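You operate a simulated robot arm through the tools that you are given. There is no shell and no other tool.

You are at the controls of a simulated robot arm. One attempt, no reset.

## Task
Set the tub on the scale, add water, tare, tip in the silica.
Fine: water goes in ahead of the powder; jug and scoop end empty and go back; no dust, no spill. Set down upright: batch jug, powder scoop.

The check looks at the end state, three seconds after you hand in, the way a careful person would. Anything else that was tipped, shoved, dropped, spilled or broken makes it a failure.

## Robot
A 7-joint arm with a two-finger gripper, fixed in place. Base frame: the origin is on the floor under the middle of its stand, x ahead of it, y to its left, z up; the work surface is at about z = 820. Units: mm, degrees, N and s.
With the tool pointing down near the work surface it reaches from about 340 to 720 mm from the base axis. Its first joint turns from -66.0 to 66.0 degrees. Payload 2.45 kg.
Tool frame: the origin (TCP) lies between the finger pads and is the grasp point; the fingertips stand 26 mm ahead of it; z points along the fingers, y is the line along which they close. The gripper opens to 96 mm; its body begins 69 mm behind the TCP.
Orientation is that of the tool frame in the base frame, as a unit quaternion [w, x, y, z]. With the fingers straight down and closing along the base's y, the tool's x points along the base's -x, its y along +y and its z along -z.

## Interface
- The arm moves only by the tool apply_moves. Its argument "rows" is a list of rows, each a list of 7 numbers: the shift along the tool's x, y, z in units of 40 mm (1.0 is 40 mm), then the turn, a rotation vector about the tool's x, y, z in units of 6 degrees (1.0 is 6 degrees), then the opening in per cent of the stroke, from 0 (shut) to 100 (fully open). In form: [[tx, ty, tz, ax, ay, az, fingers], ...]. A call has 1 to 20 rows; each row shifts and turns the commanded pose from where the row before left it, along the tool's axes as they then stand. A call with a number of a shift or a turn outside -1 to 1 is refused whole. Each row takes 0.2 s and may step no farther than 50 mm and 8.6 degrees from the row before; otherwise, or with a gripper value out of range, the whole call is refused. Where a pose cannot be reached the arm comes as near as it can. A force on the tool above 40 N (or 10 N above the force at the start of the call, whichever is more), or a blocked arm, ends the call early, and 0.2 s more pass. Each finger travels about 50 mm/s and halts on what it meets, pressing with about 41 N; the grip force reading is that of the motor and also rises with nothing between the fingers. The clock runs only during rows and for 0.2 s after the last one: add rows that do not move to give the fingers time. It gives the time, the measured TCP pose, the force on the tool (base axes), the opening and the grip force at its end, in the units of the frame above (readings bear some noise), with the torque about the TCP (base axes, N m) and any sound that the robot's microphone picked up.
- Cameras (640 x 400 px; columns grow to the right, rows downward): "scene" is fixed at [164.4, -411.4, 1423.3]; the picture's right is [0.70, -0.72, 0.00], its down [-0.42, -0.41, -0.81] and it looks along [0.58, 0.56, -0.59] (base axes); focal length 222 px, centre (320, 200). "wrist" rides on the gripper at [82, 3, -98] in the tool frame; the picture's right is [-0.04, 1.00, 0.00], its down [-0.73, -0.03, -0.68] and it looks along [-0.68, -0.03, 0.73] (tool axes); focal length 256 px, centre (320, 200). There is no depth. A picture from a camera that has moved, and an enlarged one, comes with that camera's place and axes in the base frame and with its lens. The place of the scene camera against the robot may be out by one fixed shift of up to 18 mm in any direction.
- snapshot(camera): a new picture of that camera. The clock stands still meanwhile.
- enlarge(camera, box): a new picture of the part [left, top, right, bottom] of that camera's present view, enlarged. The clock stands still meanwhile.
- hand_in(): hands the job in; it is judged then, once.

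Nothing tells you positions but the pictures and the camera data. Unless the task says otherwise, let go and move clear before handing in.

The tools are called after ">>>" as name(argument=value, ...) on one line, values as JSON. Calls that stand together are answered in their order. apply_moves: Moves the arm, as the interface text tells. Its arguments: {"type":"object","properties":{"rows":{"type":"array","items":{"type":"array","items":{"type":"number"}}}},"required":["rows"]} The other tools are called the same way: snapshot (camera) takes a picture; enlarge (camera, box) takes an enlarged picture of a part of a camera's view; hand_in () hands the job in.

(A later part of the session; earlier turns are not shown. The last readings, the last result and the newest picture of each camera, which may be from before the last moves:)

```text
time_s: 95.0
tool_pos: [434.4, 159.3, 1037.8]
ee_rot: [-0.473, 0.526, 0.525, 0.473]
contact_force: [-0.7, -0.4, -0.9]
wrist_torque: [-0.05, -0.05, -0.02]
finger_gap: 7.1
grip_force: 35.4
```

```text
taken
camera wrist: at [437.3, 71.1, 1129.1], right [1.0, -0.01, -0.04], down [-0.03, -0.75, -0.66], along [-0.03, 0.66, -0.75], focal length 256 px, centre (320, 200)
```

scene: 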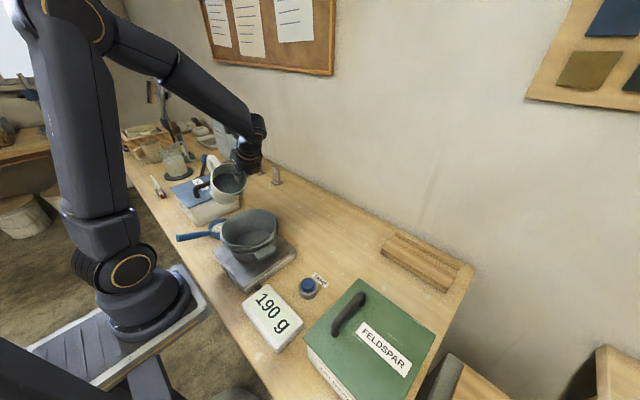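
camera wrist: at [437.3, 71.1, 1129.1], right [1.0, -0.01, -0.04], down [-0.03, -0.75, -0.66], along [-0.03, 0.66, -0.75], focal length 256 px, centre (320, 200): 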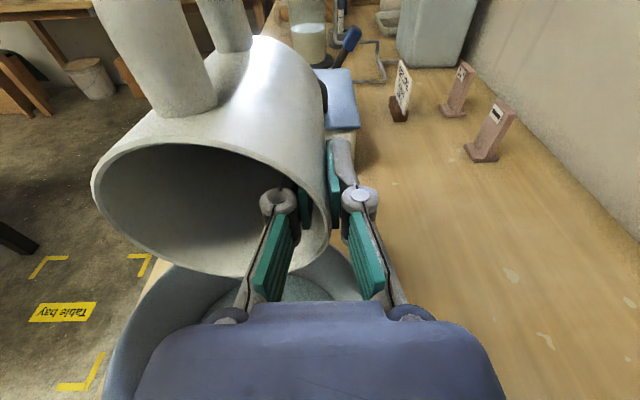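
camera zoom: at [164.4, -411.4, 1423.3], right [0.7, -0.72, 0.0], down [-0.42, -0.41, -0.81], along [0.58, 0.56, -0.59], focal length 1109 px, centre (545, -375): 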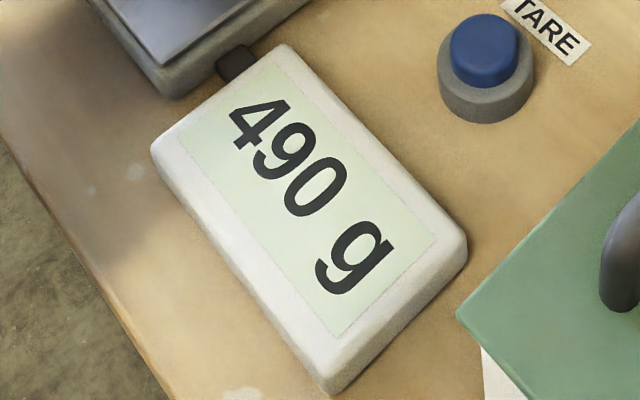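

All 300 g is in and the jug is empty. I tip it back upright along the same path.

>>> apply_moves(rows=[[0, 0, 0, 0, 0, 0, 0], [0.072, 0, 0.1362, 0, -1, 0, 0], [0.0837, 0, 0.1194, 0, -1, 0, 0], [0.1158, 0, 0.0921, 0, -1, 0, 0], [0.1419, 0, 0.0582, 0, -1, 0, 0], [0.1617, 0, 0.0192, 0, -1, 0, 0], [0.1731, 0, -0.0243, 0, -1, 0, 0], [0.2304, 0, -0.1233, 0, -1, 0, 0], [0.204, 0, -0.156, 0, -1, 0, 0], [0.138, 0, -0.151, 0, -1, 0, 0], [0.076, 0, -0.103, 0, -1, 0, 0], [0.01, 0, 0.003, 0, -1, 0, 0], [-0.006, 0, -0.001, 0, -1, 0, 0], [-0.023, 0, -0.002, 0, -1, 0, 0], [-0.04, 0, 0, 0, -1, 0, 0], [-0.056, 0, 0.006, 0, -1, 0, 0]])

>>> snapshot(camera="wrist")

>>> enlarge(camera="scene", box=[190, 130, 350, 270])

```text
time_s: 98.4
tool_pos: [434.6, 187.2, 1094.2]
ee_rot: [0.037, 0.707, 0.705, -0.037]
contact_force: [0.7, 0.4, 0.1]
wrist_torque: [0.01, 0.0, 0.02]
finger_gap: 7.2
grip_force: 34.6
```

```text
taken
camera wrist: at [437.5, 281.1, 1183.1], right [1.0, -0.04, 0.0], down [-0.03, -0.66, 0.75], along [-0.03, -0.75, -0.66], focal length 256 px, centre (320, 200)
```

wrist: 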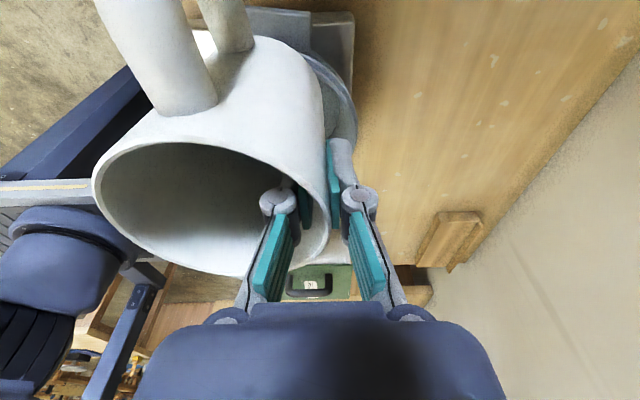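

```text
2.86 times, centred on (270, 200) of scene
camera zoom: at [164.4, -411.4, 1423.3], right [0.7, -0.72, 0.0], down [-0.42, -0.41, -0.81], along [0.58, 0.56, -0.59], focal length 634 px, centre (463, 200)
```

zoom: 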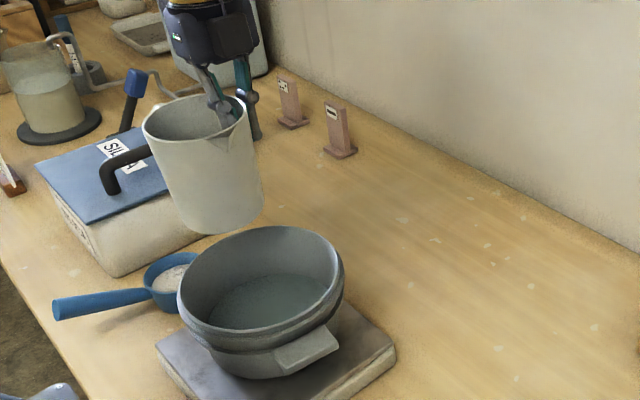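

The jug is upright, empty, and held firmly. I carry it back above its original spot.

>>> apply_moves(rows=[[0.291, 0.222, -0.031, -0.1045, 0, -0.9945, 0], [0.267, 0.252, -0.028, -0.1045, 0, -0.9945, 0], [0.239, 0.278, -0.025, -0.1045, 0, -0.9945, 0], [0.209, 0.302, -0.022, -0.1045, 0, -0.9945, 0], [0.176, 0.322, -0.0185, -0.1045, 0, -0.9945, 0], [0.142, 0.339, -0.015, -0.1045, 0, -0.9945, 0], [0.106, 0.352, -0.011, -0.1045, 0, -0.9945, 0], [0.0686, 0.361, -0.007, -0.1045, 0, -0.9945, 0], [0.031, 0.3665, -0.003, -0.1045, 0, -0.9945, 0], [-0.0075, 0.368, 0.001, -0.1045, 0, -0.9945, 0], [-0.0457, 0.365, 0.005, -0.1045, 0, -0.9945, 0], [-0.0833, 0.358, 0.009, -0.1045, 0, -0.9945, 0], [-0.12, 0.3475, 0.0126, -0.1045, 0, -0.9945, 0], [-0.1556, 0.333, 0.016, -0.1045, 0, -0.9945, 0], [-0.1895, 0.315, 0.02, -0.1045, 0, -0.9945, 0], [0, 0, 0, 0, 0, 0, 0]])

>>> snapshot(camera="wrist")

```text
time_s: 101.8
tool_pos: [567.3, 364.4, 1095.3]
ee_rot: [0.052, 0.0, 0.999, 0.0]
contact_force: [-0.3, 0.1, -0.6]
wrist_torque: [0.04, -0.06, 0.02]
finger_gap: 6.9
grip_force: 34.8
```

```text
taken
camera wrist: at [476.6, 368.8, 1183.6], right [0.04, 1.0, 0.0], down [0.66, -0.03, 0.75], along [0.75, -0.03, -0.66], focal length 256 px, centre (320, 200)
```

wrist: 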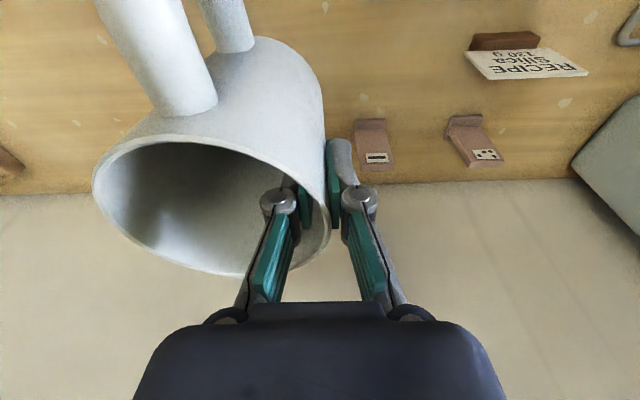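

>>> apply_moves(rows=[[0.0131, 0, 0.125, 0, 0, 0, 0], [0.0261, 0, 0.2486, 0, 0, 0, 0], [0.0261, 0, 0.2486, 0, 0, 0, 0], [0.0261, 0, 0.2486, 0, 0, 0, 0], [0.0261, 0, 0.2486, 0, 0, 0, 0], [0.0261, 0, 0.2486, 0, 0, 0, 0], [0.0261, 0, 0.2486, 0, 0, 0, 0], [0.0261, 0, 0.2486, 0, 0, 0, 0], [0.0261, 0, 0.2486, 0, 0, 0, 0], [0.0261, 0, 0.2486, 0, 0, 0, 0], [0.0261, 0, 0.2486, 0, 0, 0, 0], [0.0261, 0, 0.2486, 0, 0, 0, 0], [0.0261, 0, 0.2486, 0, 0, 0, 0], [0.0261, 0, 0.2486, 0, 0, 0, 0], [0.0261, 0, 0.2486, 0, 0, 0, 0], [0.0261, 0, 0.2486, 0, 0, 0, 0], [0.0131, 0, 0.125, 0, 0, 0, 0], [0.0131, 0, 0.125, 0, 0, 0, 0]])

>>> apply_moves(rows=[[0.0052, 0, 0.05, 0, 0, 0, 0], [0.0052, 0, 0.05, 0, 0, 0, 0]])

>>> apply_moves(rows=[[0.0052, 0, 0.05, 0, 0, 0, 0]])

>>> enlarge(camera="scene", box=[215, 130, 315, 220])

```text
time_s: 105.6
tool_pos: [569.3, 364.0, 930.2]
ee_rot: [0.052, 0.001, 0.999, 0.0]
contact_force: [0.0, 0.3, -1.6]
wrist_torque: [-0.01, -0.04, 0.01]
finger_gap: 7.0
grip_force: 34.9
```

```text
time_s: 106.2
tool_pos: [569.6, 364.2, 926.0]
ee_rot: [0.052, 0.0, 0.999, 0.0]
contact_force: [-0.1, 0.1, -2.0]
wrist_torque: [0.08, 0.01, 0.01]
finger_gap: 6.8
grip_force: 35.0
```

```text
time_s: 106.6
tool_pos: [569.4, 363.8, 923.9]
ee_rot: [0.052, 0.0, 0.999, 0.001]
contact_force: [-0.1, 0.9, -1.3]
wrist_torque: [0.03, 0.0, 0.03]
finger_gap: 7.0
grip_force: 34.4
```

```text
4.44 times, centred on (265, 175) of scene
camera zoom: at [164.4, -411.4, 1423.3], right [0.7, -0.72, 0.0], down [-0.42, -0.41, -0.81], along [0.58, 0.56, -0.59], focal length 985 px, centre (564, 311)
```

zoom: 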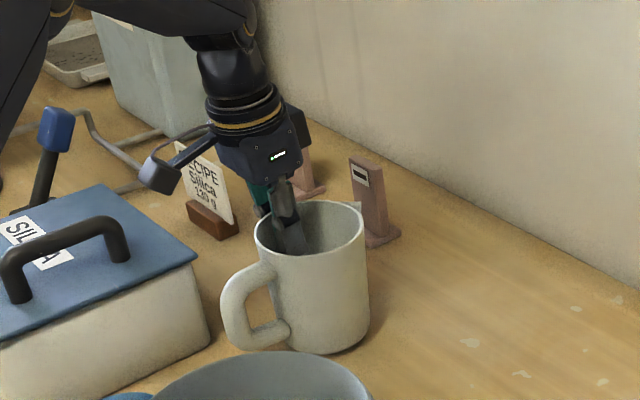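

>>> apply_moves(rows=[[0.0052, 0, 0.05, 0, 0, 0, 0], [0.0052, 0, 0.05, 0, 0, 0, 0]])

>>> apply_moves(rows=[[0.0052, 0, 0.05, 0, 0, 0, 0]])

>>> apply_moves(rows=[[0.0026, 0, 0.025, 0, 0, 0, 0]])

```text
time_s: 107.2
tool_pos: [569.4, 364.5, 920.7]
ee_rot: [0.052, 0.0, 0.999, -0.001]
contact_force: [-0.8, 0.1, -1.0]
wrist_torque: [0.03, -0.01, 0.0]
finger_gap: 6.9
grip_force: 35.0
```

```text
time_s: 107.6
tool_pos: [569.3, 363.5, 919.7]
ee_rot: [0.053, 0.0, 0.999, 0.0]
contact_force: [-0.9, 0.6, 7.1]
wrist_torque: [-0.68, 0.16, -0.03]
finger_gap: 7.0
grip_force: 35.4
```

```text
time_s: 108.0
tool_pos: [569.4, 365.4, 918.7]
ee_rot: [0.054, 0.0, 0.999, 0.001]
contact_force: [-1.1, 0.9, 17.4]
wrist_torque: [-1.33, 0.33, -0.13]
finger_gap: 7.1
grip_force: 34.9
```

Contact made. I ease up a millimetre and open slowly.

>>> apply_moves(rows=[[-0.0035, 0, -0.034, 0, 0, 0, 0], [0, 0, 0, 0, 0, 0, 0]])

>>> apply_moves(rows=[[0, 0, 0, 0, 0, 0, 8], [0, 0, 0, 0, 0, 0, 12], [0, 0, 0, 0, 0, 0, 18], [0, 0, 0, 0, 0, 0, 25], [0, 0, 0, 0, 0, 0, 35], [0, 0, 0, 0, 0, 0, 40], [0, 0, 0, 0, 0, 0, 40]])

>>> snapshot(camera="wrist")

>>> enlarge(camera="scene", box=[215, 130, 315, 220])

```text
time_s: 108.6
tool_pos: [569.1, 364.5, 917.7]
ee_rot: [0.053, 0.0, 0.999, 0.001]
contact_force: [2.1, 2.2, 10.6]
wrist_torque: [-0.58, -0.16, 0.15]
finger_gap: 7.3
grip_force: 34.7
```

```text
time_s: 110.2
tool_pos: [568.6, 365.1, 918.5]
ee_rot: [0.052, 0.001, 0.999, 0.0]
contact_force: [-0.3, 0.1, 0.3]
wrist_torque: [0.02, 0.03, -0.04]
finger_gap: 38.4
grip_force: 0.1
```

```text
taken
camera wrist: at [476.9, 368.9, 1007.7], right [0.04, 1.0, 0.0], down [0.66, -0.03, 0.75], along [0.75, -0.03, -0.66], focal length 256 px, centre (320, 200)
```

wrist: 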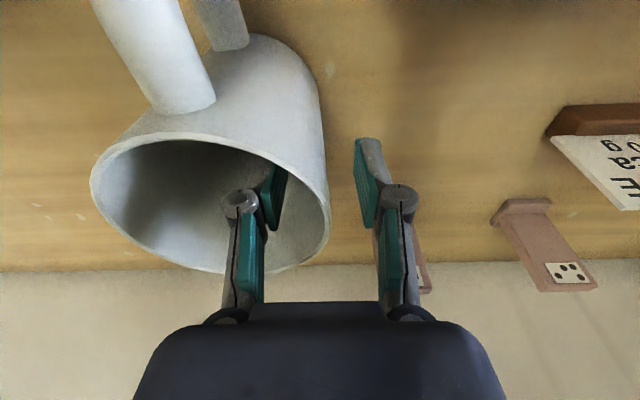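

```text
4.44 times, centred on (265, 175) of scene
camera zoom: at [164.4, -411.4, 1423.3], right [0.7, -0.72, 0.0], down [-0.42, -0.41, -0.81], along [0.58, 0.56, -0.59], focal length 985 px, centre (564, 311)
```

zoom: 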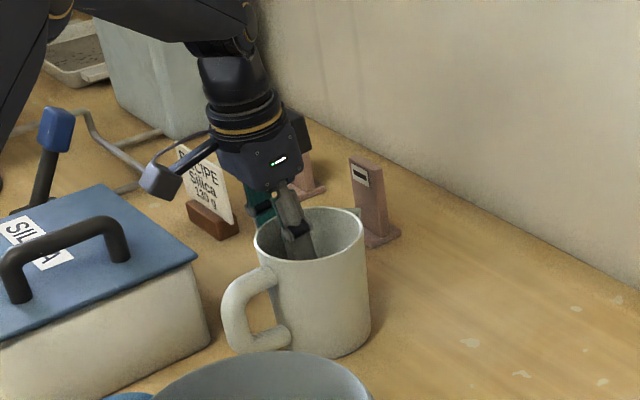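

The jug stands upright in its old place. Rising clear.

>>> apply_moves(rows=[[-0.026, 0, -0.25, 0, 0, 0, 40], [-0.065, 0, -0.62, 0, 0, 0, 40], [-0.065, 0, -0.62, 0, 0, 0, 40], [-0.065, 0, -0.62, 0, 0, 0, 40], [-0.065, 0, -0.62, 0, 0, 0, 40], [-0.065, 0, -0.62, 0, 0, 0, 40], [0, 0, 0, 0, 1, 0, 40]])

>>> snapshot(camera="wrist")

>>> snapshot(camera="scene")

```text
time_s: 111.8
tool_pos: [567.7, 364.8, 1054.0]
ee_rot: [0.001, 0.0, 1.0, 0.0]
contact_force: [0.2, -0.1, 0.1]
wrist_torque: [0.0, -0.01, 0.02]
finger_gap: 38.2
grip_force: 0.1
```

```text
taken
camera wrist: at [486.1, 368.5, 1151.8], right [0.04, 1.0, 0.0], down [0.73, -0.03, 0.68], along [0.68, -0.03, -0.73], focal length 256 px, centre (320, 200)
```

wrist: 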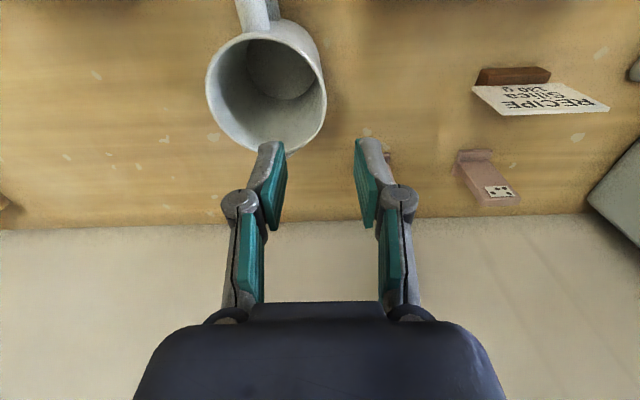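

```text
taken
```

scene: 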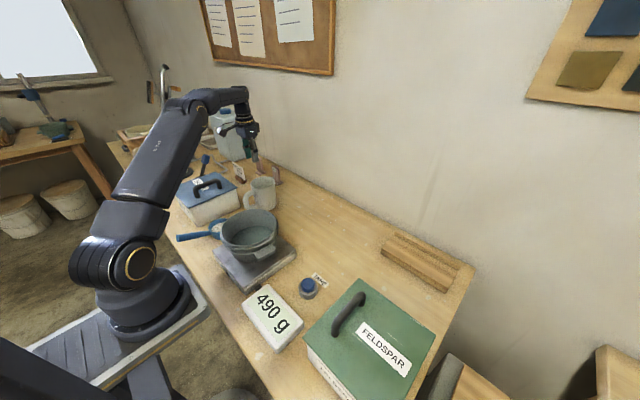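

The jug's floor is visible: empty. Next the TARE button; I move above it and look down to locate it precisely.

>>> apply_moves(rows=[[0.3125, -0.994, 0, 0, 0, 0, 20], [0.3125, -0.994, 0, 0, 0, 0, 0], [0.3125, -0.994, 0, 0, 0, 0, 0], [0.3125, -0.994, 0, 0, 0, 0, 0], [0.3125, -0.994, 0, 0, 0, 0, 0], [0.3125, -0.994, 0, 0, 0, 0, 0], [0.3125, -0.994, 0, 0, 0, 0, 0], [0.3125, -0.994, 0, 0, 0, 0, 0], [0.3125, -0.994, 0, 0, 0, 0, 0], [0.3125, -0.994, 0, 0, 0, 0, 0], [0.3125, -0.994, 0.3, 0, 0, 0, 0], [0.3125, -0.994, 0.3, 0, 0, 0, 0], [0, 0, 0, 0, 0, 0, 0]])

>>> snapshot(camera="wrist")

```text
time_s: 114.6
tool_pos: [417.9, -116.8, 1031.0]
ee_rot: [0.001, 0.001, 1.0, -0.001]
contact_force: [0.0, -0.4, 0.6]
wrist_torque: [-0.01, 0.03, 0.01]
finger_gap: 0.0
grip_force: 28.7
```

```text
taken
camera wrist: at [336.3, -111.1, 1127.8], right [0.04, 1.0, 0.0], down [0.73, -0.03, 0.68], along [0.68, -0.03, -0.73], focal length 256 px, centre (320, 200)
```

wrist: 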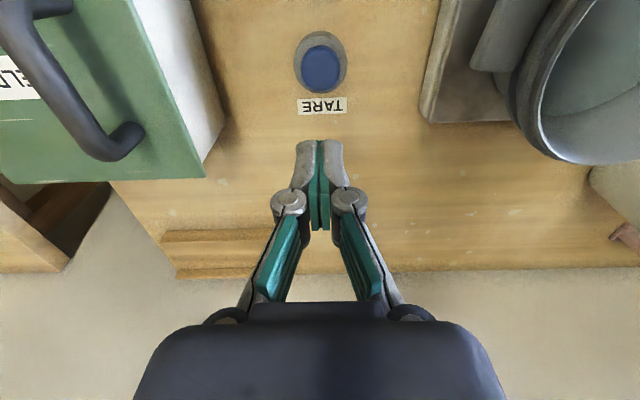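

>>> enlarge(camera="wrist", box=[270, 20, 370, 120])

>>> enlarge(camera="scene", box=[285, 260, 335, 310])

```text
4.00 times, centred on (320, 70) of wrist
camera zoom: at [336.3, -111.1, 1127.8], right [0.04, 1.0, 0.0], down [0.73, -0.03, 0.68], along [0.68, -0.03, -0.73], focal length 1024 px, centre (320, 720)
```

zoom: 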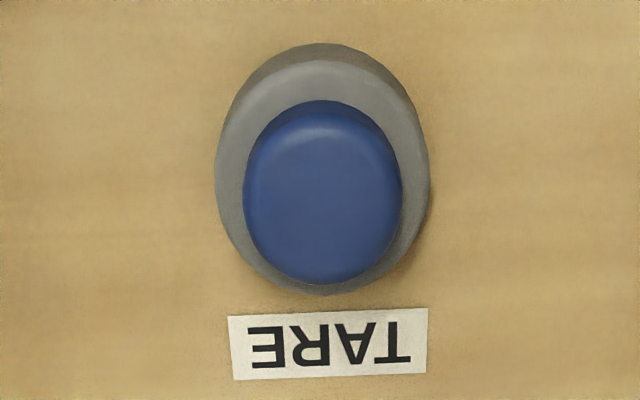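

```text
8.00 times, centred on (310, 285) of scene
camera zoom: at [164.3, -411.4, 1423.3], right [0.7, -0.72, 0.0], down [-0.42, -0.41, -0.81], along [0.58, 0.56, -0.59], focal length 1774 px, centre (400, -480)
```

zoom: 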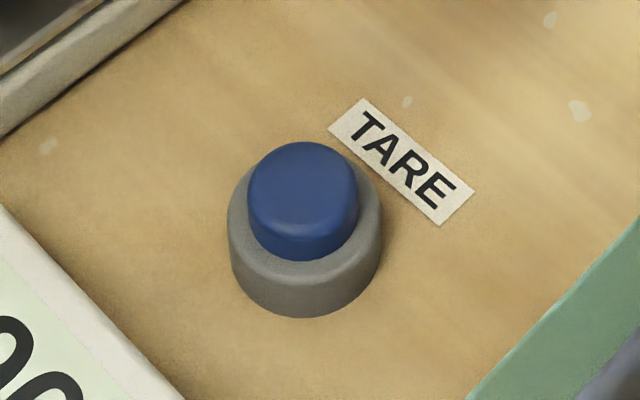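

The cap centre is at about (415, -114), top near z = 856. I come down over it with closed fingers and press gently.

>>> apply_moves(rows=[[0.075, 0.06, 0.6, 0, 0, 0, 0], [0, 0, 0.8, 0, 0, 0, 0], [0, 0, 0.8, 0, 0, 0, 0], [0, 0, 0.8, 0, 0, 0, 0], [0, 0, 0.3, 0, 0, 0, 0], [0, 0, 0, 0, 0, 0, 0]])

>>> snapshot(camera="wrist")

>>> enlarge(camera="scene", box=[260, 220, 360, 320])

```text
time_s: 116.0
tool_pos: [416.3, -111.9, 897.7]
ee_rot: [0.0, 0.001, 1.0, 0.0]
contact_force: [-0.9, -0.2, 0.1]
wrist_torque: [0.0, -0.02, -0.03]
finger_gap: 0.0
grip_force: 29.1
```

```text
taken
camera wrist: at [334.2, -107.2, 995.2], right [0.04, 1.0, 0.0], down [0.73, -0.03, 0.68], along [0.68, -0.03, -0.73], focal length 256 px, centre (320, 200)
```

wrist: 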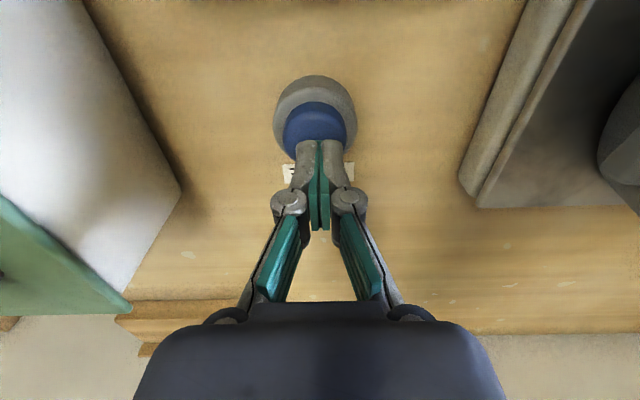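

```text
4.00 times, centred on (310, 270) of scene
camera zoom: at [164.4, -411.4, 1423.3], right [0.7, -0.72, 0.0], down [-0.42, -0.41, -0.81], along [0.58, 0.56, -0.59], focal length 887 px, centre (360, -80)
```

zoom: 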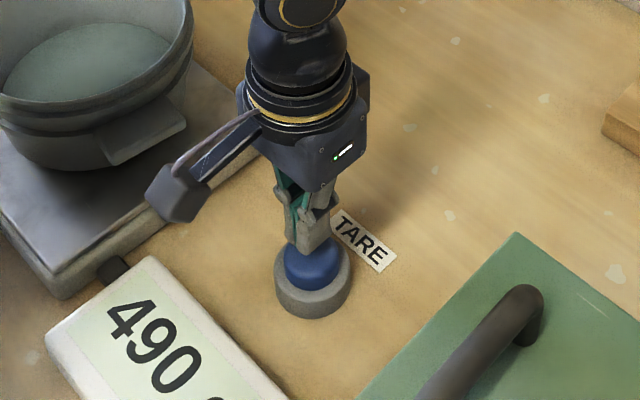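

>>> apply_moves(rows=[[0.1, -0.06, 0.1, 0, 0, 0, 0], [0, 0, 0.1, 0, 0, 0, 0], [0, 0, 0.1, 0, 0, 0, 0]])

>>> apply_moves(rows=[[0, 0, 0.05, 0, 0, 0, 0], [0, 0, 0.05, 0, 0, 0, 0]])

>>> apply_moves(rows=[[0, 0, 0.05, 0, 0, 0, 0], [0, 0, 0.05, 0, 0, 0, 0]])

>>> enlarge(camera="scene", box=[240, 240, 340, 350])

```text
time_s: 116.8
tool_pos: [411.6, -113.5, 884.5]
ee_rot: [0.001, 0.0, 1.0, -0.001]
contact_force: [-0.2, -0.4, -0.3]
wrist_torque: [0.0, 0.0, 0.01]
finger_gap: 0.1
grip_force: 28.3
```

```text
time_s: 117.4
tool_pos: [410.7, -112.1, 880.9]
ee_rot: [0.0, 0.0, 1.0, 0.0]
contact_force: [0.9, -1.0, 1.2]
wrist_torque: [-0.03, 0.0, 0.02]
finger_gap: 5.7
grip_force: 28.0
```

```text
time_s: 118.0
tool_pos: [411.8, -113.5, 878.0]
ee_rot: [0.001, 0.001, 1.0, 0.0]
contact_force: [-0.1, 0.4, 1.6]
wrist_torque: [0.05, -0.02, 0.04]
finger_gap: 5.9
grip_force: 28.2
heard: click
```

```text
3.64 times, centred on (290, 295) of scene
camera zoom: at [164.4, -411.4, 1423.3], right [0.7, -0.72, 0.0], down [-0.42, -0.41, -0.81], along [0.58, 0.56, -0.59], focal length 806 px, centre (429, -146)
```

zoom: 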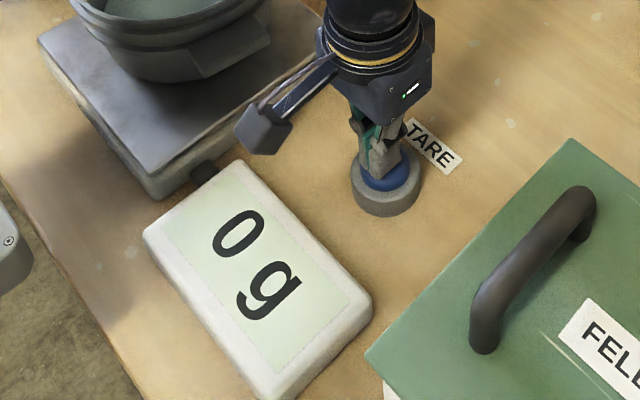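

A click was heard and the display reads 0 g. I rise and go to look at the scoop.

>>> apply_moves(rows=[[0, 0, -0.3, 0, 0, 0, 0], [0, 0, -1, 0, 0, 0, 0], [0, 0, -1, 0, 0, 0, 0], [0, 0, -1, 0, 0, 0, 0], [0, 0, -1, 0, 0, 0, 0], [0, 0, -1, 0, 0, 0, 0], [0.32, 0.914, 0, 0, 0, 0, 20], [0.32, 0.914, 0, 0, 0, 0, 40], [0.32, 0.914, 0, 0, 0, 0, 40], [0.32, 0.914, 0, 0, 0, 0, 40], [0.32, 0.914, 0, 0, 0, 0, 40], [0.32, 0.914, 0, 0, 0, 0, 40], [0.32, 0.914, 0, 0, 0, 0, 40], [0.32, 0.914, 0, 0, 0, 0, 40], [0.32, 0.914, 0, 0, 0, 0, 40], [0.32, 0.914, 0, 0, 0, 0, 40], [0.32, 0.914, 0, 0, 0, 0, 40]])

>>> snapshot(camera="wrist")

>>> enlarge(camera="scene", box=[165, 190, 265, 260])

>>> enlarge(camera="scene", box=[240, 275, 310, 355])

```text
time_s: 121.6
tool_pos: [271.3, 289.0, 1089.5]
ee_rot: [0.001, 0.001, 1.0, 0.001]
contact_force: [-1.2, 0.2, -0.3]
wrist_torque: [0.04, -0.02, 0.01]
finger_gap: 38.6
grip_force: 0.1
```

```text
taken
camera wrist: at [189.8, 294.4, 1186.1], right [0.04, 1.0, 0.0], down [0.73, -0.03, 0.68], along [0.68, -0.03, -0.73], focal length 256 px, centre (320, 200)
```

wrist: 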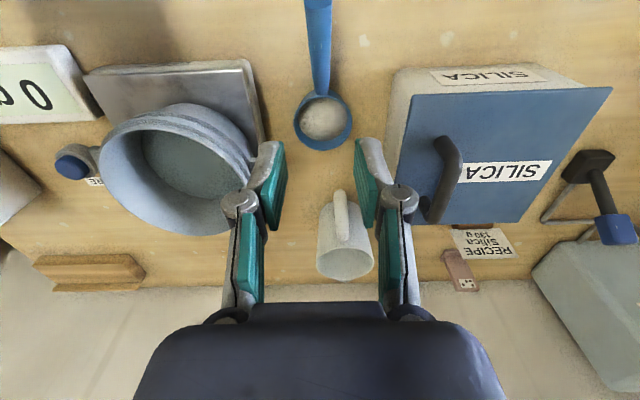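

```text
5.71 times, centred on (215, 225) of scene
camera zoom: at [164.4, -411.4, 1423.3], right [0.7, -0.72, 0.0], down [-0.42, -0.41, -0.81], along [0.58, 0.56, -0.59], focal length 1267 px, centre (920, 57)
```

zoom: 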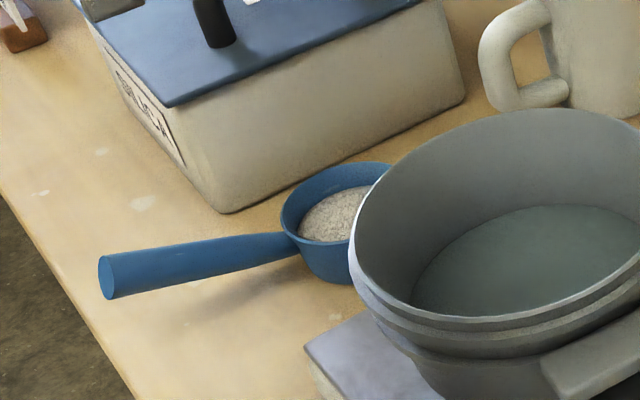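

```text
5.00 times, centred on (275, 315) of scene
camera zoom: at [164.4, -411.4, 1423.3], right [0.7, -0.72, 0.0], down [-0.42, -0.41, -0.81], along [0.58, 0.56, -0.59], focal length 1109 px, centre (545, -375)
```

zoom: 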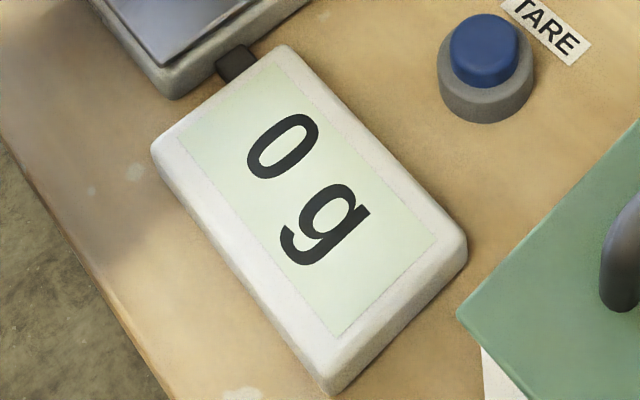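

Tare is done: 0 g with the water in. The scoop's bowl is at about (348, 291) with its conical handle rising toward the robot along -x. A closer look before gripping.

>>> enlarge(camera="wrist", box=[260, 0, 390, 160])

```text
2.50 times, centred on (325, 80) of wrist
camera zoom: at [189.8, 294.4, 1186.1], right [0.04, 1.0, 0.0], down [0.73, -0.03, 0.68], along [0.68, -0.03, -0.73], focal length 640 px, centre (308, 500)
```

zoom: 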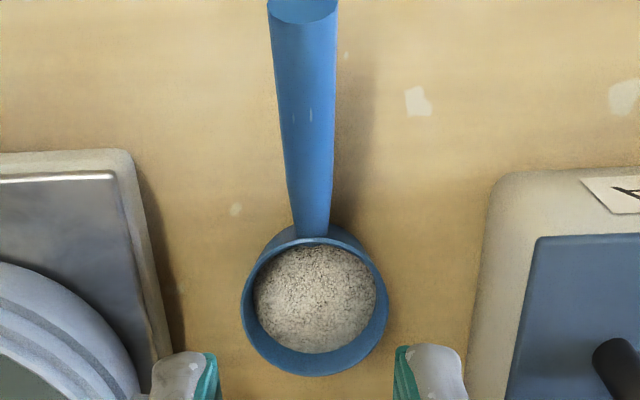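

>>> apply_moves(rows=[[0, 0, 0, 0, -1, 0, 40], [0, 0, 0, 0, -1, 0, 40], [0.154, 0.016, 0.986, 0, 0, 0, 40], [0.154, 0.016, 0.986, 0, 0, 0, 40], [0.154, 0.016, 0.986, 0, 0, 0, 40], [0.154, 0.016, 0.7, 0, 0, 0, 40], [0, 0, 0, 0, 0, 0, 40]])

>>> snapshot(camera="wrist")

>>> enlarge(camera="scene", box=[165, 170, 265, 250])

```text
time_s: 123.2
tool_pos: [277.0, 292.7, 939.2]
ee_rot: [0.104, 0.001, 0.995, 0.0]
contact_force: [-0.3, 0.5, 0.4]
wrist_torque: [-0.01, 0.01, 0.04]
finger_gap: 38.0
grip_force: 0.1
```

```text
taken
camera wrist: at [176.1, 297.1, 1018.8], right [0.04, 1.0, 0.01], down [0.58, -0.03, 0.82], along [0.82, -0.03, -0.58], focal length 256 px, centre (320, 200)
```

wrist: 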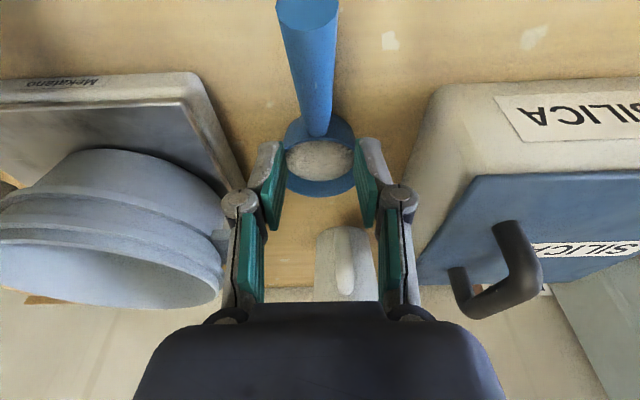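

```text
5.00 times, centred on (215, 210) of scene
camera zoom: at [164.4, -411.4, 1423.3], right [0.7, -0.72, 0.0], down [-0.42, -0.41, -0.81], along [0.58, 0.56, -0.59], focal length 1109 px, centre (845, 150)
```

zoom: 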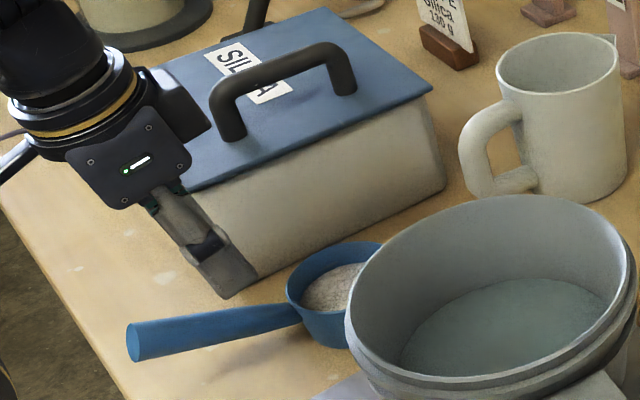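

>>> apply_moves(rows=[[0.1025, -0.0167, 0.6, 0, 0, 0, 40], [0.1025, -0.0167, 0.6, 0, 0, 0, 40], [0.1025, -0.0167, 0.6, 0, 0, 0, 40], [0, 0, 0, 0, 0, 0, 40]])

>>> snapshot(camera="wrist")

>>> enlarge(camera="scene", box=[165, 190, 265, 260])

```text
time_s: 124.2
tool_pos: [278.7, 292.0, 867.3]
ee_rot: [0.104, 0.0, 0.995, -0.001]
contact_force: [-0.3, -0.5, -0.6]
wrist_torque: [-0.01, 0.0, 0.01]
finger_gap: 38.6
grip_force: 0.1
```

```text
taken
camera wrist: at [178.5, 295.4, 946.2], right [0.04, 1.0, 0.01], down [0.58, -0.03, 0.82], along [0.82, -0.03, -0.58], focal length 256 px, centre (320, 200)
```

wrist: 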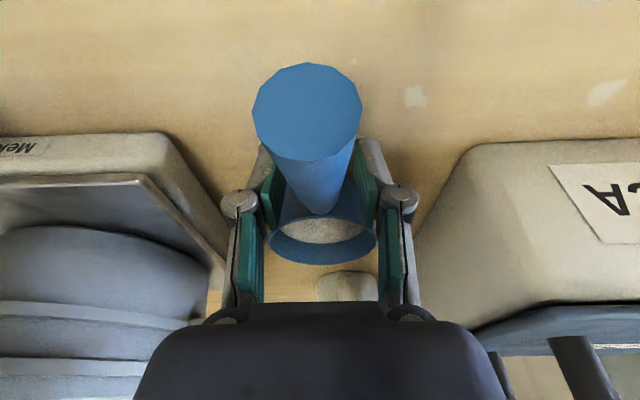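

```text
5.71 times, centred on (215, 225) of scene
camera zoom: at [164.4, -411.4, 1423.3], right [0.7, -0.72, 0.0], down [-0.42, -0.41, -0.81], along [0.58, 0.56, -0.59], focal length 1267 px, centre (920, 57)
```

zoom: 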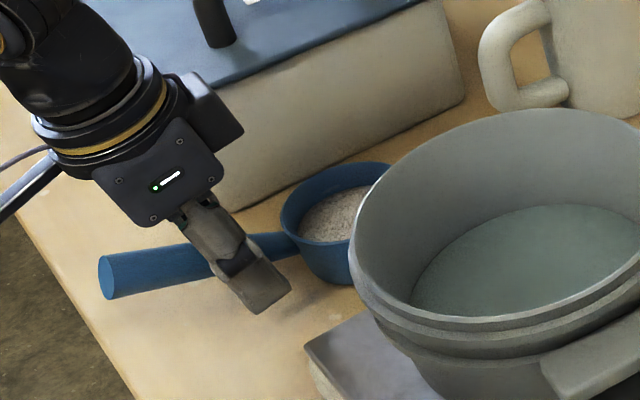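

>>> apply_moves(rows=[[0, 0, 0, 0, 0, 0, 30], [0, 0, 0, 0, 0, 0, 25], [0, 0, 0, 0, 0, 0, 20], [0, 0, 0, 0, 0, 0, 0], [0, 0, 0, 0, 0, 0, 0], [0, 0, 0, 0, 0, 0, 0]])

>>> snapshot(camera="wrist")

>>> enlarge(camera="scene", box=[165, 190, 265, 260])

```text
time_s: 125.6
tool_pos: [279.5, 291.0, 867.6]
ee_rot: [0.104, 0.001, 0.995, -0.001]
contact_force: [-0.4, -0.3, 0.6]
wrist_torque: [-0.06, 0.0, -0.07]
finger_gap: 22.1
grip_force: 40.9
```

```text
taken
camera wrist: at [178.5, 295.3, 946.4], right [0.04, 1.0, 0.01], down [0.58, -0.03, 0.82], along [0.82, -0.03, -0.58], focal length 256 px, centre (320, 200)
```

wrist: 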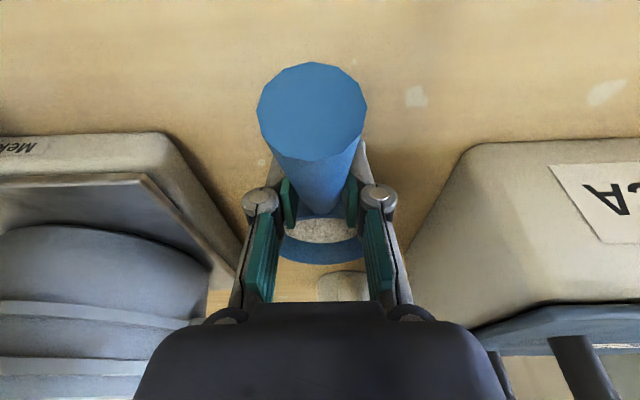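

```text
5.71 times, centred on (215, 225) of scene
camera zoom: at [164.4, -411.4, 1423.3], right [0.7, -0.72, 0.0], down [-0.42, -0.41, -0.81], along [0.58, 0.56, -0.59], focal length 1267 px, centre (920, 57)
```

zoom: 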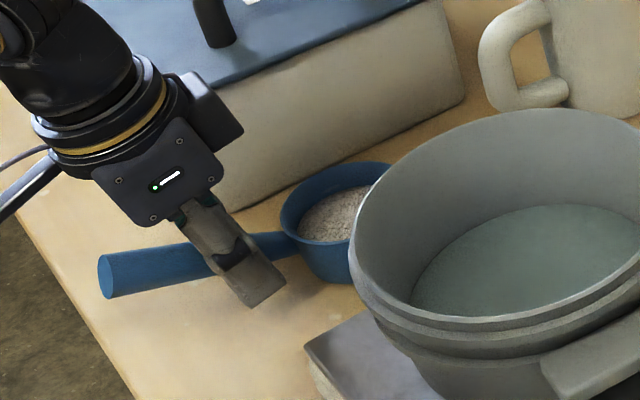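

Gripped cleanly on the handle. I lift in small steps and check that the bowl stays level.

>>> apply_moves(rows=[[-0.0104, 0, -0.0489, 0, 0, 0, 0], [-0.0104, 0, -0.0489, 0, 0, 0, 0]])

>>> apply_moves(rows=[[-0.0104, 0, -0.0489, 0, 0, 0, 0], [-0.0104, 0, -0.0489, 0, 0, 0, 0], [-0.0104, 0, -0.0489, 0, 0, 0, 0]])

>>> snapshot(camera="wrist")

>>> enlarge(camera="scene", box=[165, 190, 265, 260])

```text
time_s: 126.2
tool_pos: [280.2, 289.1, 872.0]
ee_rot: [0.105, 0.0, 0.995, 0.001]
contact_force: [-0.2, -0.9, -1.8]
wrist_torque: [0.0, 0.12, -0.01]
finger_gap: 22.2
grip_force: 41.4
```

```text
time_s: 127.0
tool_pos: [279.7, 289.5, 878.4]
ee_rot: [0.105, 0.001, 0.995, 0.0]
contact_force: [0.5, -0.6, -2.3]
wrist_torque: [0.0, 0.15, -0.01]
finger_gap: 21.8
grip_force: 41.2
```

```text
taken
camera wrist: at [179.3, 294.7, 957.9], right [0.04, 1.0, 0.01], down [0.58, -0.03, 0.82], along [0.82, -0.03, -0.58], focal length 256 px, centre (320, 200)
```

wrist: 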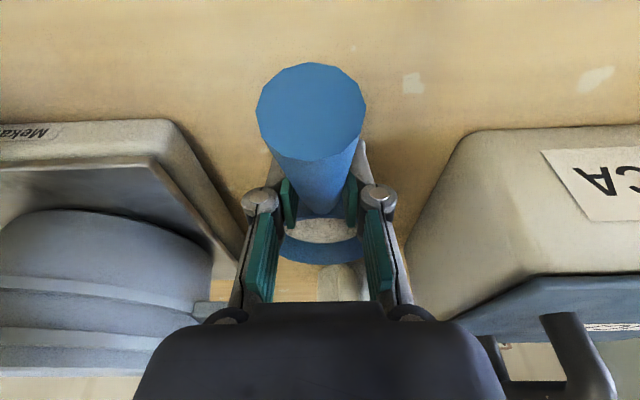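

```text
5.71 times, centred on (215, 225) of scene
camera zoom: at [164.4, -411.4, 1423.3], right [0.7, -0.72, 0.0], down [-0.42, -0.41, -0.81], along [0.58, 0.56, -0.59], focal length 1267 px, centre (920, 57)
```

zoom: 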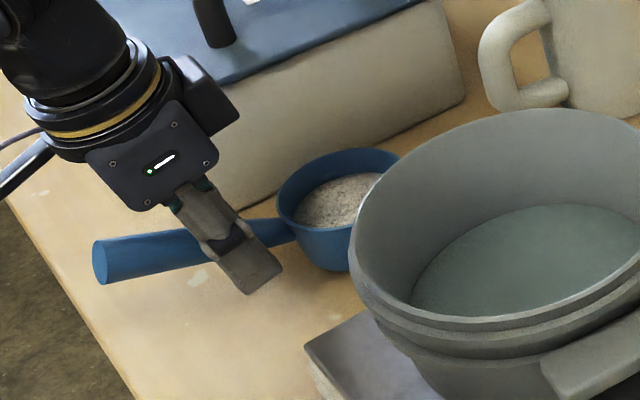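

Load 2.3 N, no slip, bowl level. Raise to travel height.

>>> apply_moves(rows=[[-0.0208, 0, -0.0978, 0, 0, 0, 0], [-0.0312, 0, -0.147, 0, 0, 0, 0], [-0.0416, 0, -0.1956, 0, 0, 0, 0], [-0.0416, 0, -0.1956, 0, 0, 0, 0], [-0.0416, 0, -0.1956, 0, 0, 0, 0], [-0.0416, 0, -0.1956, 0, 0, 0, 0], [-0.0416, 0, -0.1956, 0, 0, 0, 0], [-0.0416, 0, -0.1956, 0, 0, 0, 0], [-0.0416, 0, -0.1956, 0, 0, 0, 0], [-0.0416, 0, -0.1956, 0, 0, 0, 0], [-0.0416, 0, -0.1956, 0, 0, 0, 0], [-0.0416, 0, -0.1956, 0, 0, 0, 0], [-0.0416, 0, -0.1956, 0, 0, 0, 0], [-0.0416, 0, -0.1956, 0, 0, 0, 0], [-0.0416, 0, -0.1956, 0, 0, 0, 0], [-0.0416, 0, -0.1956, 0, 0, 0, 0], [-0.0416, 0, -0.1956, 0, 0, 0, 0], [-0.0416, 0, -0.1956, 0, 0, 0, 0], [-0.0416, 0, -0.1956, 0, 0, 0, 0], [-0.0312, 0, -0.147, 0, 0, 0, 0]])

>>> snapshot(camera="wrist")

>>> snapshot(camera="scene")

```text
time_s: 131.2
tool_pos: [278.9, 290.2, 1031.1]
ee_rot: [0.104, 0.0, 0.995, 0.0]
contact_force: [-0.7, 1.2, -1.5]
wrist_torque: [-0.04, 0.09, 0.02]
finger_gap: 22.0
grip_force: 40.1
```

```text
taken
camera wrist: at [179.6, 294.5, 1109.1], right [0.04, 1.0, 0.01], down [0.58, -0.03, 0.82], along [0.82, -0.03, -0.58], focal length 256 px, centre (320, 200)
```

wrist: 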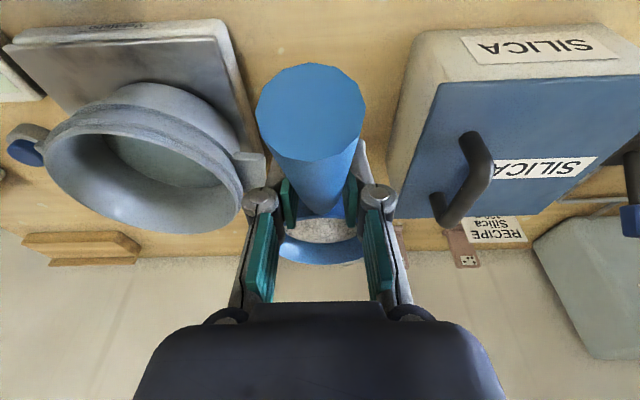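

```text
taken
```

scene: 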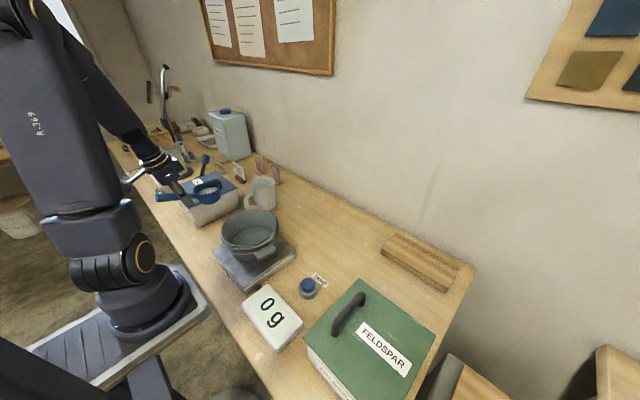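

Stable. I turn the scoop 90° slowly while bringing the bowl over the tub, in two half-speed stages.

>>> apply_moves(rows=[[-0.0872, -0.0866, 0.0186, 0.104, 0, 0.489, 0], [-0.0872, -0.0866, 0.0186, 0.104, 0, 0.489, 0], [-0.0955, -0.0768, 0.0203, 0.104, 0, 0.489, 0], [-0.0955, -0.0768, 0.0203, 0.104, 0, 0.489, 0], [-0.1029, -0.0662, 0.0219, 0.104, 0, 0.489, 0], [-0.1029, -0.0662, 0.0219, 0.104, 0, 0.489, 0], [-0.109, -0.0548, 0.0232, 0.104, 0, 0.489, 0], [-0.109, -0.0548, 0.0232, 0.104, 0, 0.489, 0], [-0.1141, -0.0429, 0.0243, 0.104, 0, 0.489, 0], [-0.1141, -0.0429, 0.0243, 0.104, 0, 0.489, 0], [-0.1178, -0.0305, 0.0251, 0.104, 0, 0.489, 0], [-0.1178, -0.0305, 0.0251, 0.104, 0, 0.489, 0], [-0.1203, -0.0177, 0.0256, 0.104, 0, 0.489, 0], [-0.1203, -0.0177, 0.0256, 0.104, 0, 0.489, 0]])

>>> enlarge(camera="scene", box=[150, 130, 310, 270])

>>> apply_moves(rows=[[-0.1215, -0.0048, 0.0258, 0.104, 0, 0.489, 0], [-0.1215, -0.0048, 0.0258, 0.104, 0, 0.489, 0], [-0.1213, 0.0083, 0.0258, 0.104, 0, 0.489, 0], [-0.1213, 0.0083, 0.0258, 0.104, 0, 0.489, 0], [-0.1198, 0.0212, 0.0255, 0.104, 0, 0.489, 0], [-0.1198, 0.0212, 0.0255, 0.104, 0, 0.489, 0], [-0.117, 0.0339, 0.0248, 0.104, 0, 0.489, 0], [-0.117, 0.0339, 0.0248, 0.104, 0, 0.489, 0], [-0.1128, 0.0462, 0.024, 0.104, 0, 0.489, 0], [-0.1128, 0.0462, 0.024, 0.104, 0, 0.489, 0], [-0.1075, 0.058, 0.0229, 0.104, 0, 0.489, 0], [-0.1075, 0.058, 0.0229, 0.104, 0, 0.489, 0], [-0.101, 0.0692, 0.0215, 0.104, 0, 0.489, 0], [-0.101, 0.0692, 0.0215, 0.104, 0, 0.489, 0], [-0.0934, 0.0796, 0.0199, 0.104, 0, 0.489, 0], [-0.0934, 0.0796, 0.0199, 0.104, 0, 0.489, 0]])

>>> snapshot(camera="wrist")

>>> enlarge(camera="scene", box=[180, 140, 340, 280])

```text
time_s: 134.2
tool_pos: [329.3, 239.1, 1029.6]
ee_rot: [0.098, 0.357, 0.928, -0.036]
contact_force: [0.3, -0.5, -3.0]
wrist_torque: [0.09, 0.07, -0.01]
finger_gap: 22.1
grip_force: 40.9
```

```text
2.86 times, centred on (230, 200) of scene
camera zoom: at [164.4, -411.4, 1423.3], right [0.7, -0.72, 0.0], down [-0.42, -0.41, -0.81], along [0.58, 0.56, -0.59], focal length 634 px, centre (577, 200)
```

zoom: 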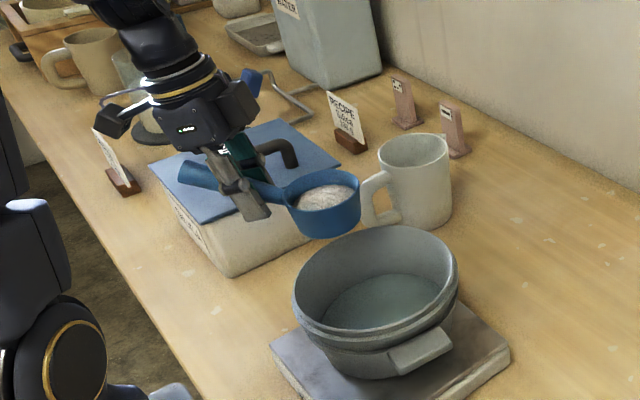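

```text
time_s: 137.6
tool_pos: [382.4, 182.5, 1030.0]
ee_rot: [0.074, 0.702, 0.704, -0.073]
contact_force: [-0.1, -0.3, -2.2]
wrist_torque: [0.11, 0.0, -0.01]
finger_gap: 21.9
grip_force: 40.5
```

```text
taken
camera wrist: at [387.2, 283.7, 1109.1], right [1.0, -0.04, 0.01], down [-0.03, -0.58, 0.82], along [-0.03, -0.82, -0.58], focal length 256 px, centre (320, 200)
```

wrist: 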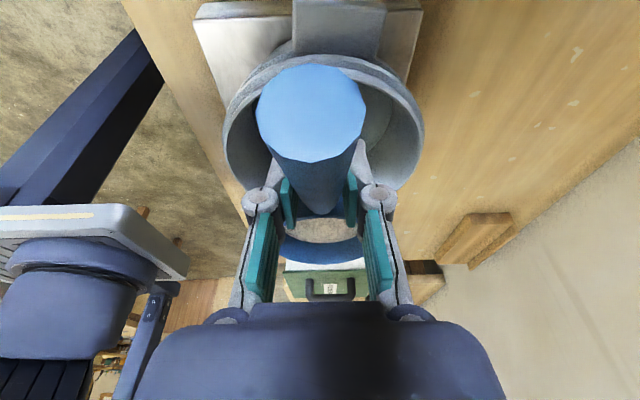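

```text
2.86 times, centred on (260, 210) of scene
camera zoom: at [164.4, -411.4, 1423.3], right [0.7, -0.72, 0.0], down [-0.42, -0.41, -0.81], along [0.58, 0.56, -0.59], focal length 634 px, centre (491, 171)
```

zoom: 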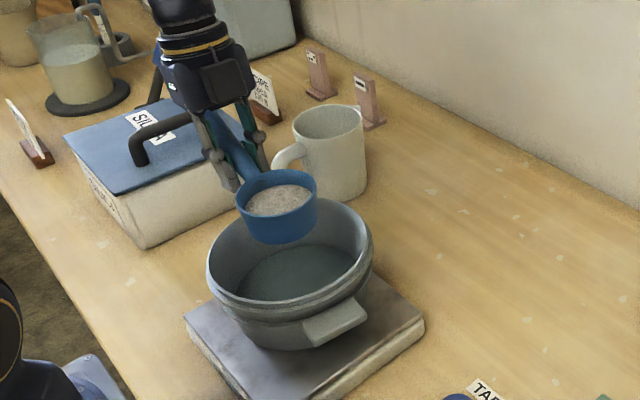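

The bowl is over the tub. I'll lower it toward the water while tipping slowly, so the powder drops only a few centimetres; first to 18°.

>>> apply_moves(rows=[[-0.0034, 0.027, 0.0427, 0, 0.3333, 0, 0], [-0.0034, 0.027, 0.0427, 0, 0.3333, 0, 0], [-0.0034, 0.027, 0.0427, 0, 0.3333, 0, 0], [-0.0203, 0, 0.0595, 0, 0.3333, 0, 0], [-0.0203, 0, 0.0595, 0, 0.3333, 0, 0], [-0.0203, 0, 0.0595, 0, 0.3333, 0, 0], [-0.0284, 0, 0.0486, 0, 0.3333, 0, 0], [-0.0284, 0, 0.0486, 0, 0.3333, 0, 0], [-0.0284, 0, 0.0486, 0, 0.3333, 0, 0]])

>>> enlarge(camera="scene", box=[200, 160, 320, 270])

>>> enlarge(camera="scene", box=[240, 275, 310, 355])

>>> snapshot(camera="wrist")

```text
time_s: 139.6
tool_pos: [388.3, 175.5, 1012.1]
ee_rot: [-0.037, 0.706, 0.707, 0.038]
contact_force: [0.3, 0.4, -2.0]
wrist_torque: [0.07, 0.01, -0.01]
finger_gap: 22.0
grip_force: 40.6
```

```text
3.64 times, centred on (260, 215) of scene
camera zoom: at [164.4, -411.4, 1423.3], right [0.7, -0.72, 0.0], down [-0.42, -0.41, -0.81], along [0.58, 0.56, -0.59], focal length 806 px, centre (538, 146)
```

zoom: 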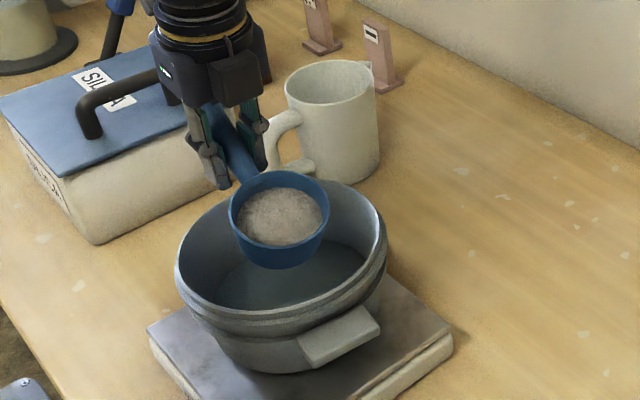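

```text
5.00 times, centred on (275, 315) of scene
camera zoom: at [164.4, -411.4, 1423.3], right [0.7, -0.72, 0.0], down [-0.42, -0.41, -0.81], along [0.58, 0.56, -0.59], focal length 1109 px, centre (545, -375)
```

zoom: 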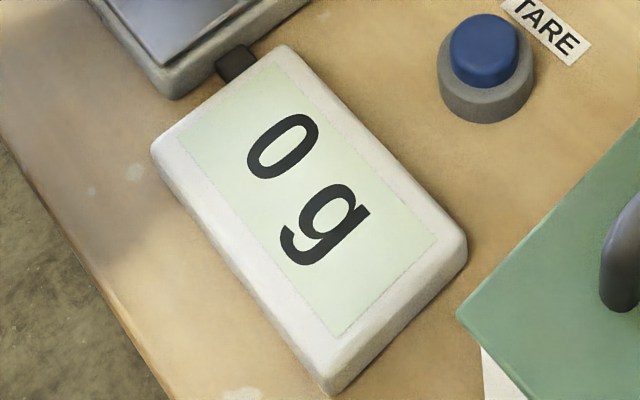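

```text
taken
camera wrist: at [391.4, 247.5, 1118.6], right [1.0, -0.04, 0.0], down [-0.03, -0.8, 0.6], along [-0.03, -0.6, -0.8], focal length 256 px, centre (320, 200)
```

wrist: 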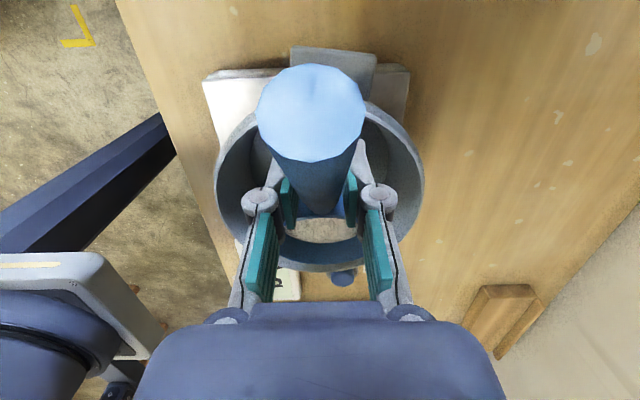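

>>> enlarge(camera="wrist", box=[240, 180, 400, 300])

>>> enlarge(camera="scene", box=[225, 190, 305, 250])

```text
3.33 times, centred on (320, 240) of wrist
camera zoom: at [391.4, 247.5, 1118.6], right [1.0, -0.04, 0.0], down [-0.03, -0.8, 0.6], along [-0.03, -0.6, -0.8], focal length 853 px, centre (320, 67)
```

zoom: 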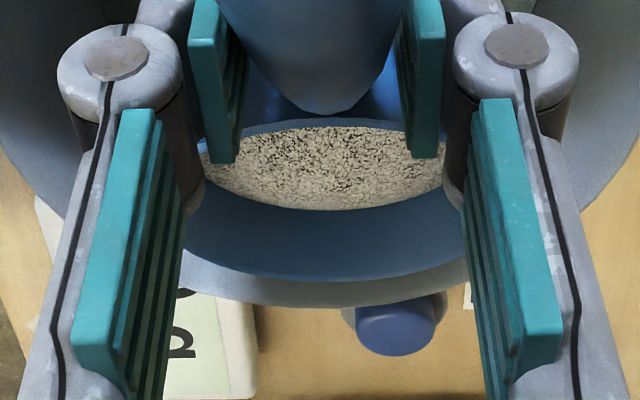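

```text
6.67 times, centred on (265, 220) of scene
camera zoom: at [164.4, -411.4, 1423.3], right [0.7, -0.72, 0.0], down [-0.42, -0.41, -0.81], along [0.58, 0.56, -0.59], focal length 1478 px, centre (687, 67)
```

zoom: 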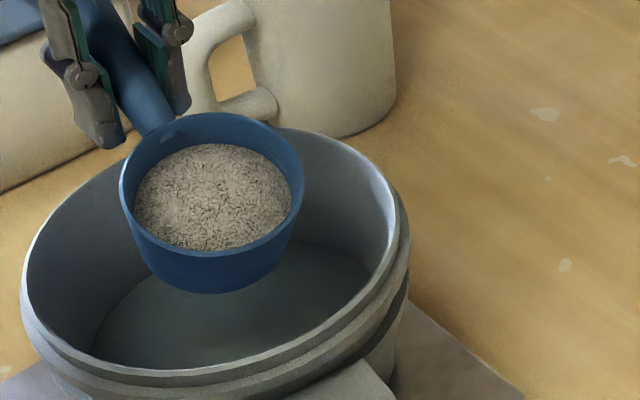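

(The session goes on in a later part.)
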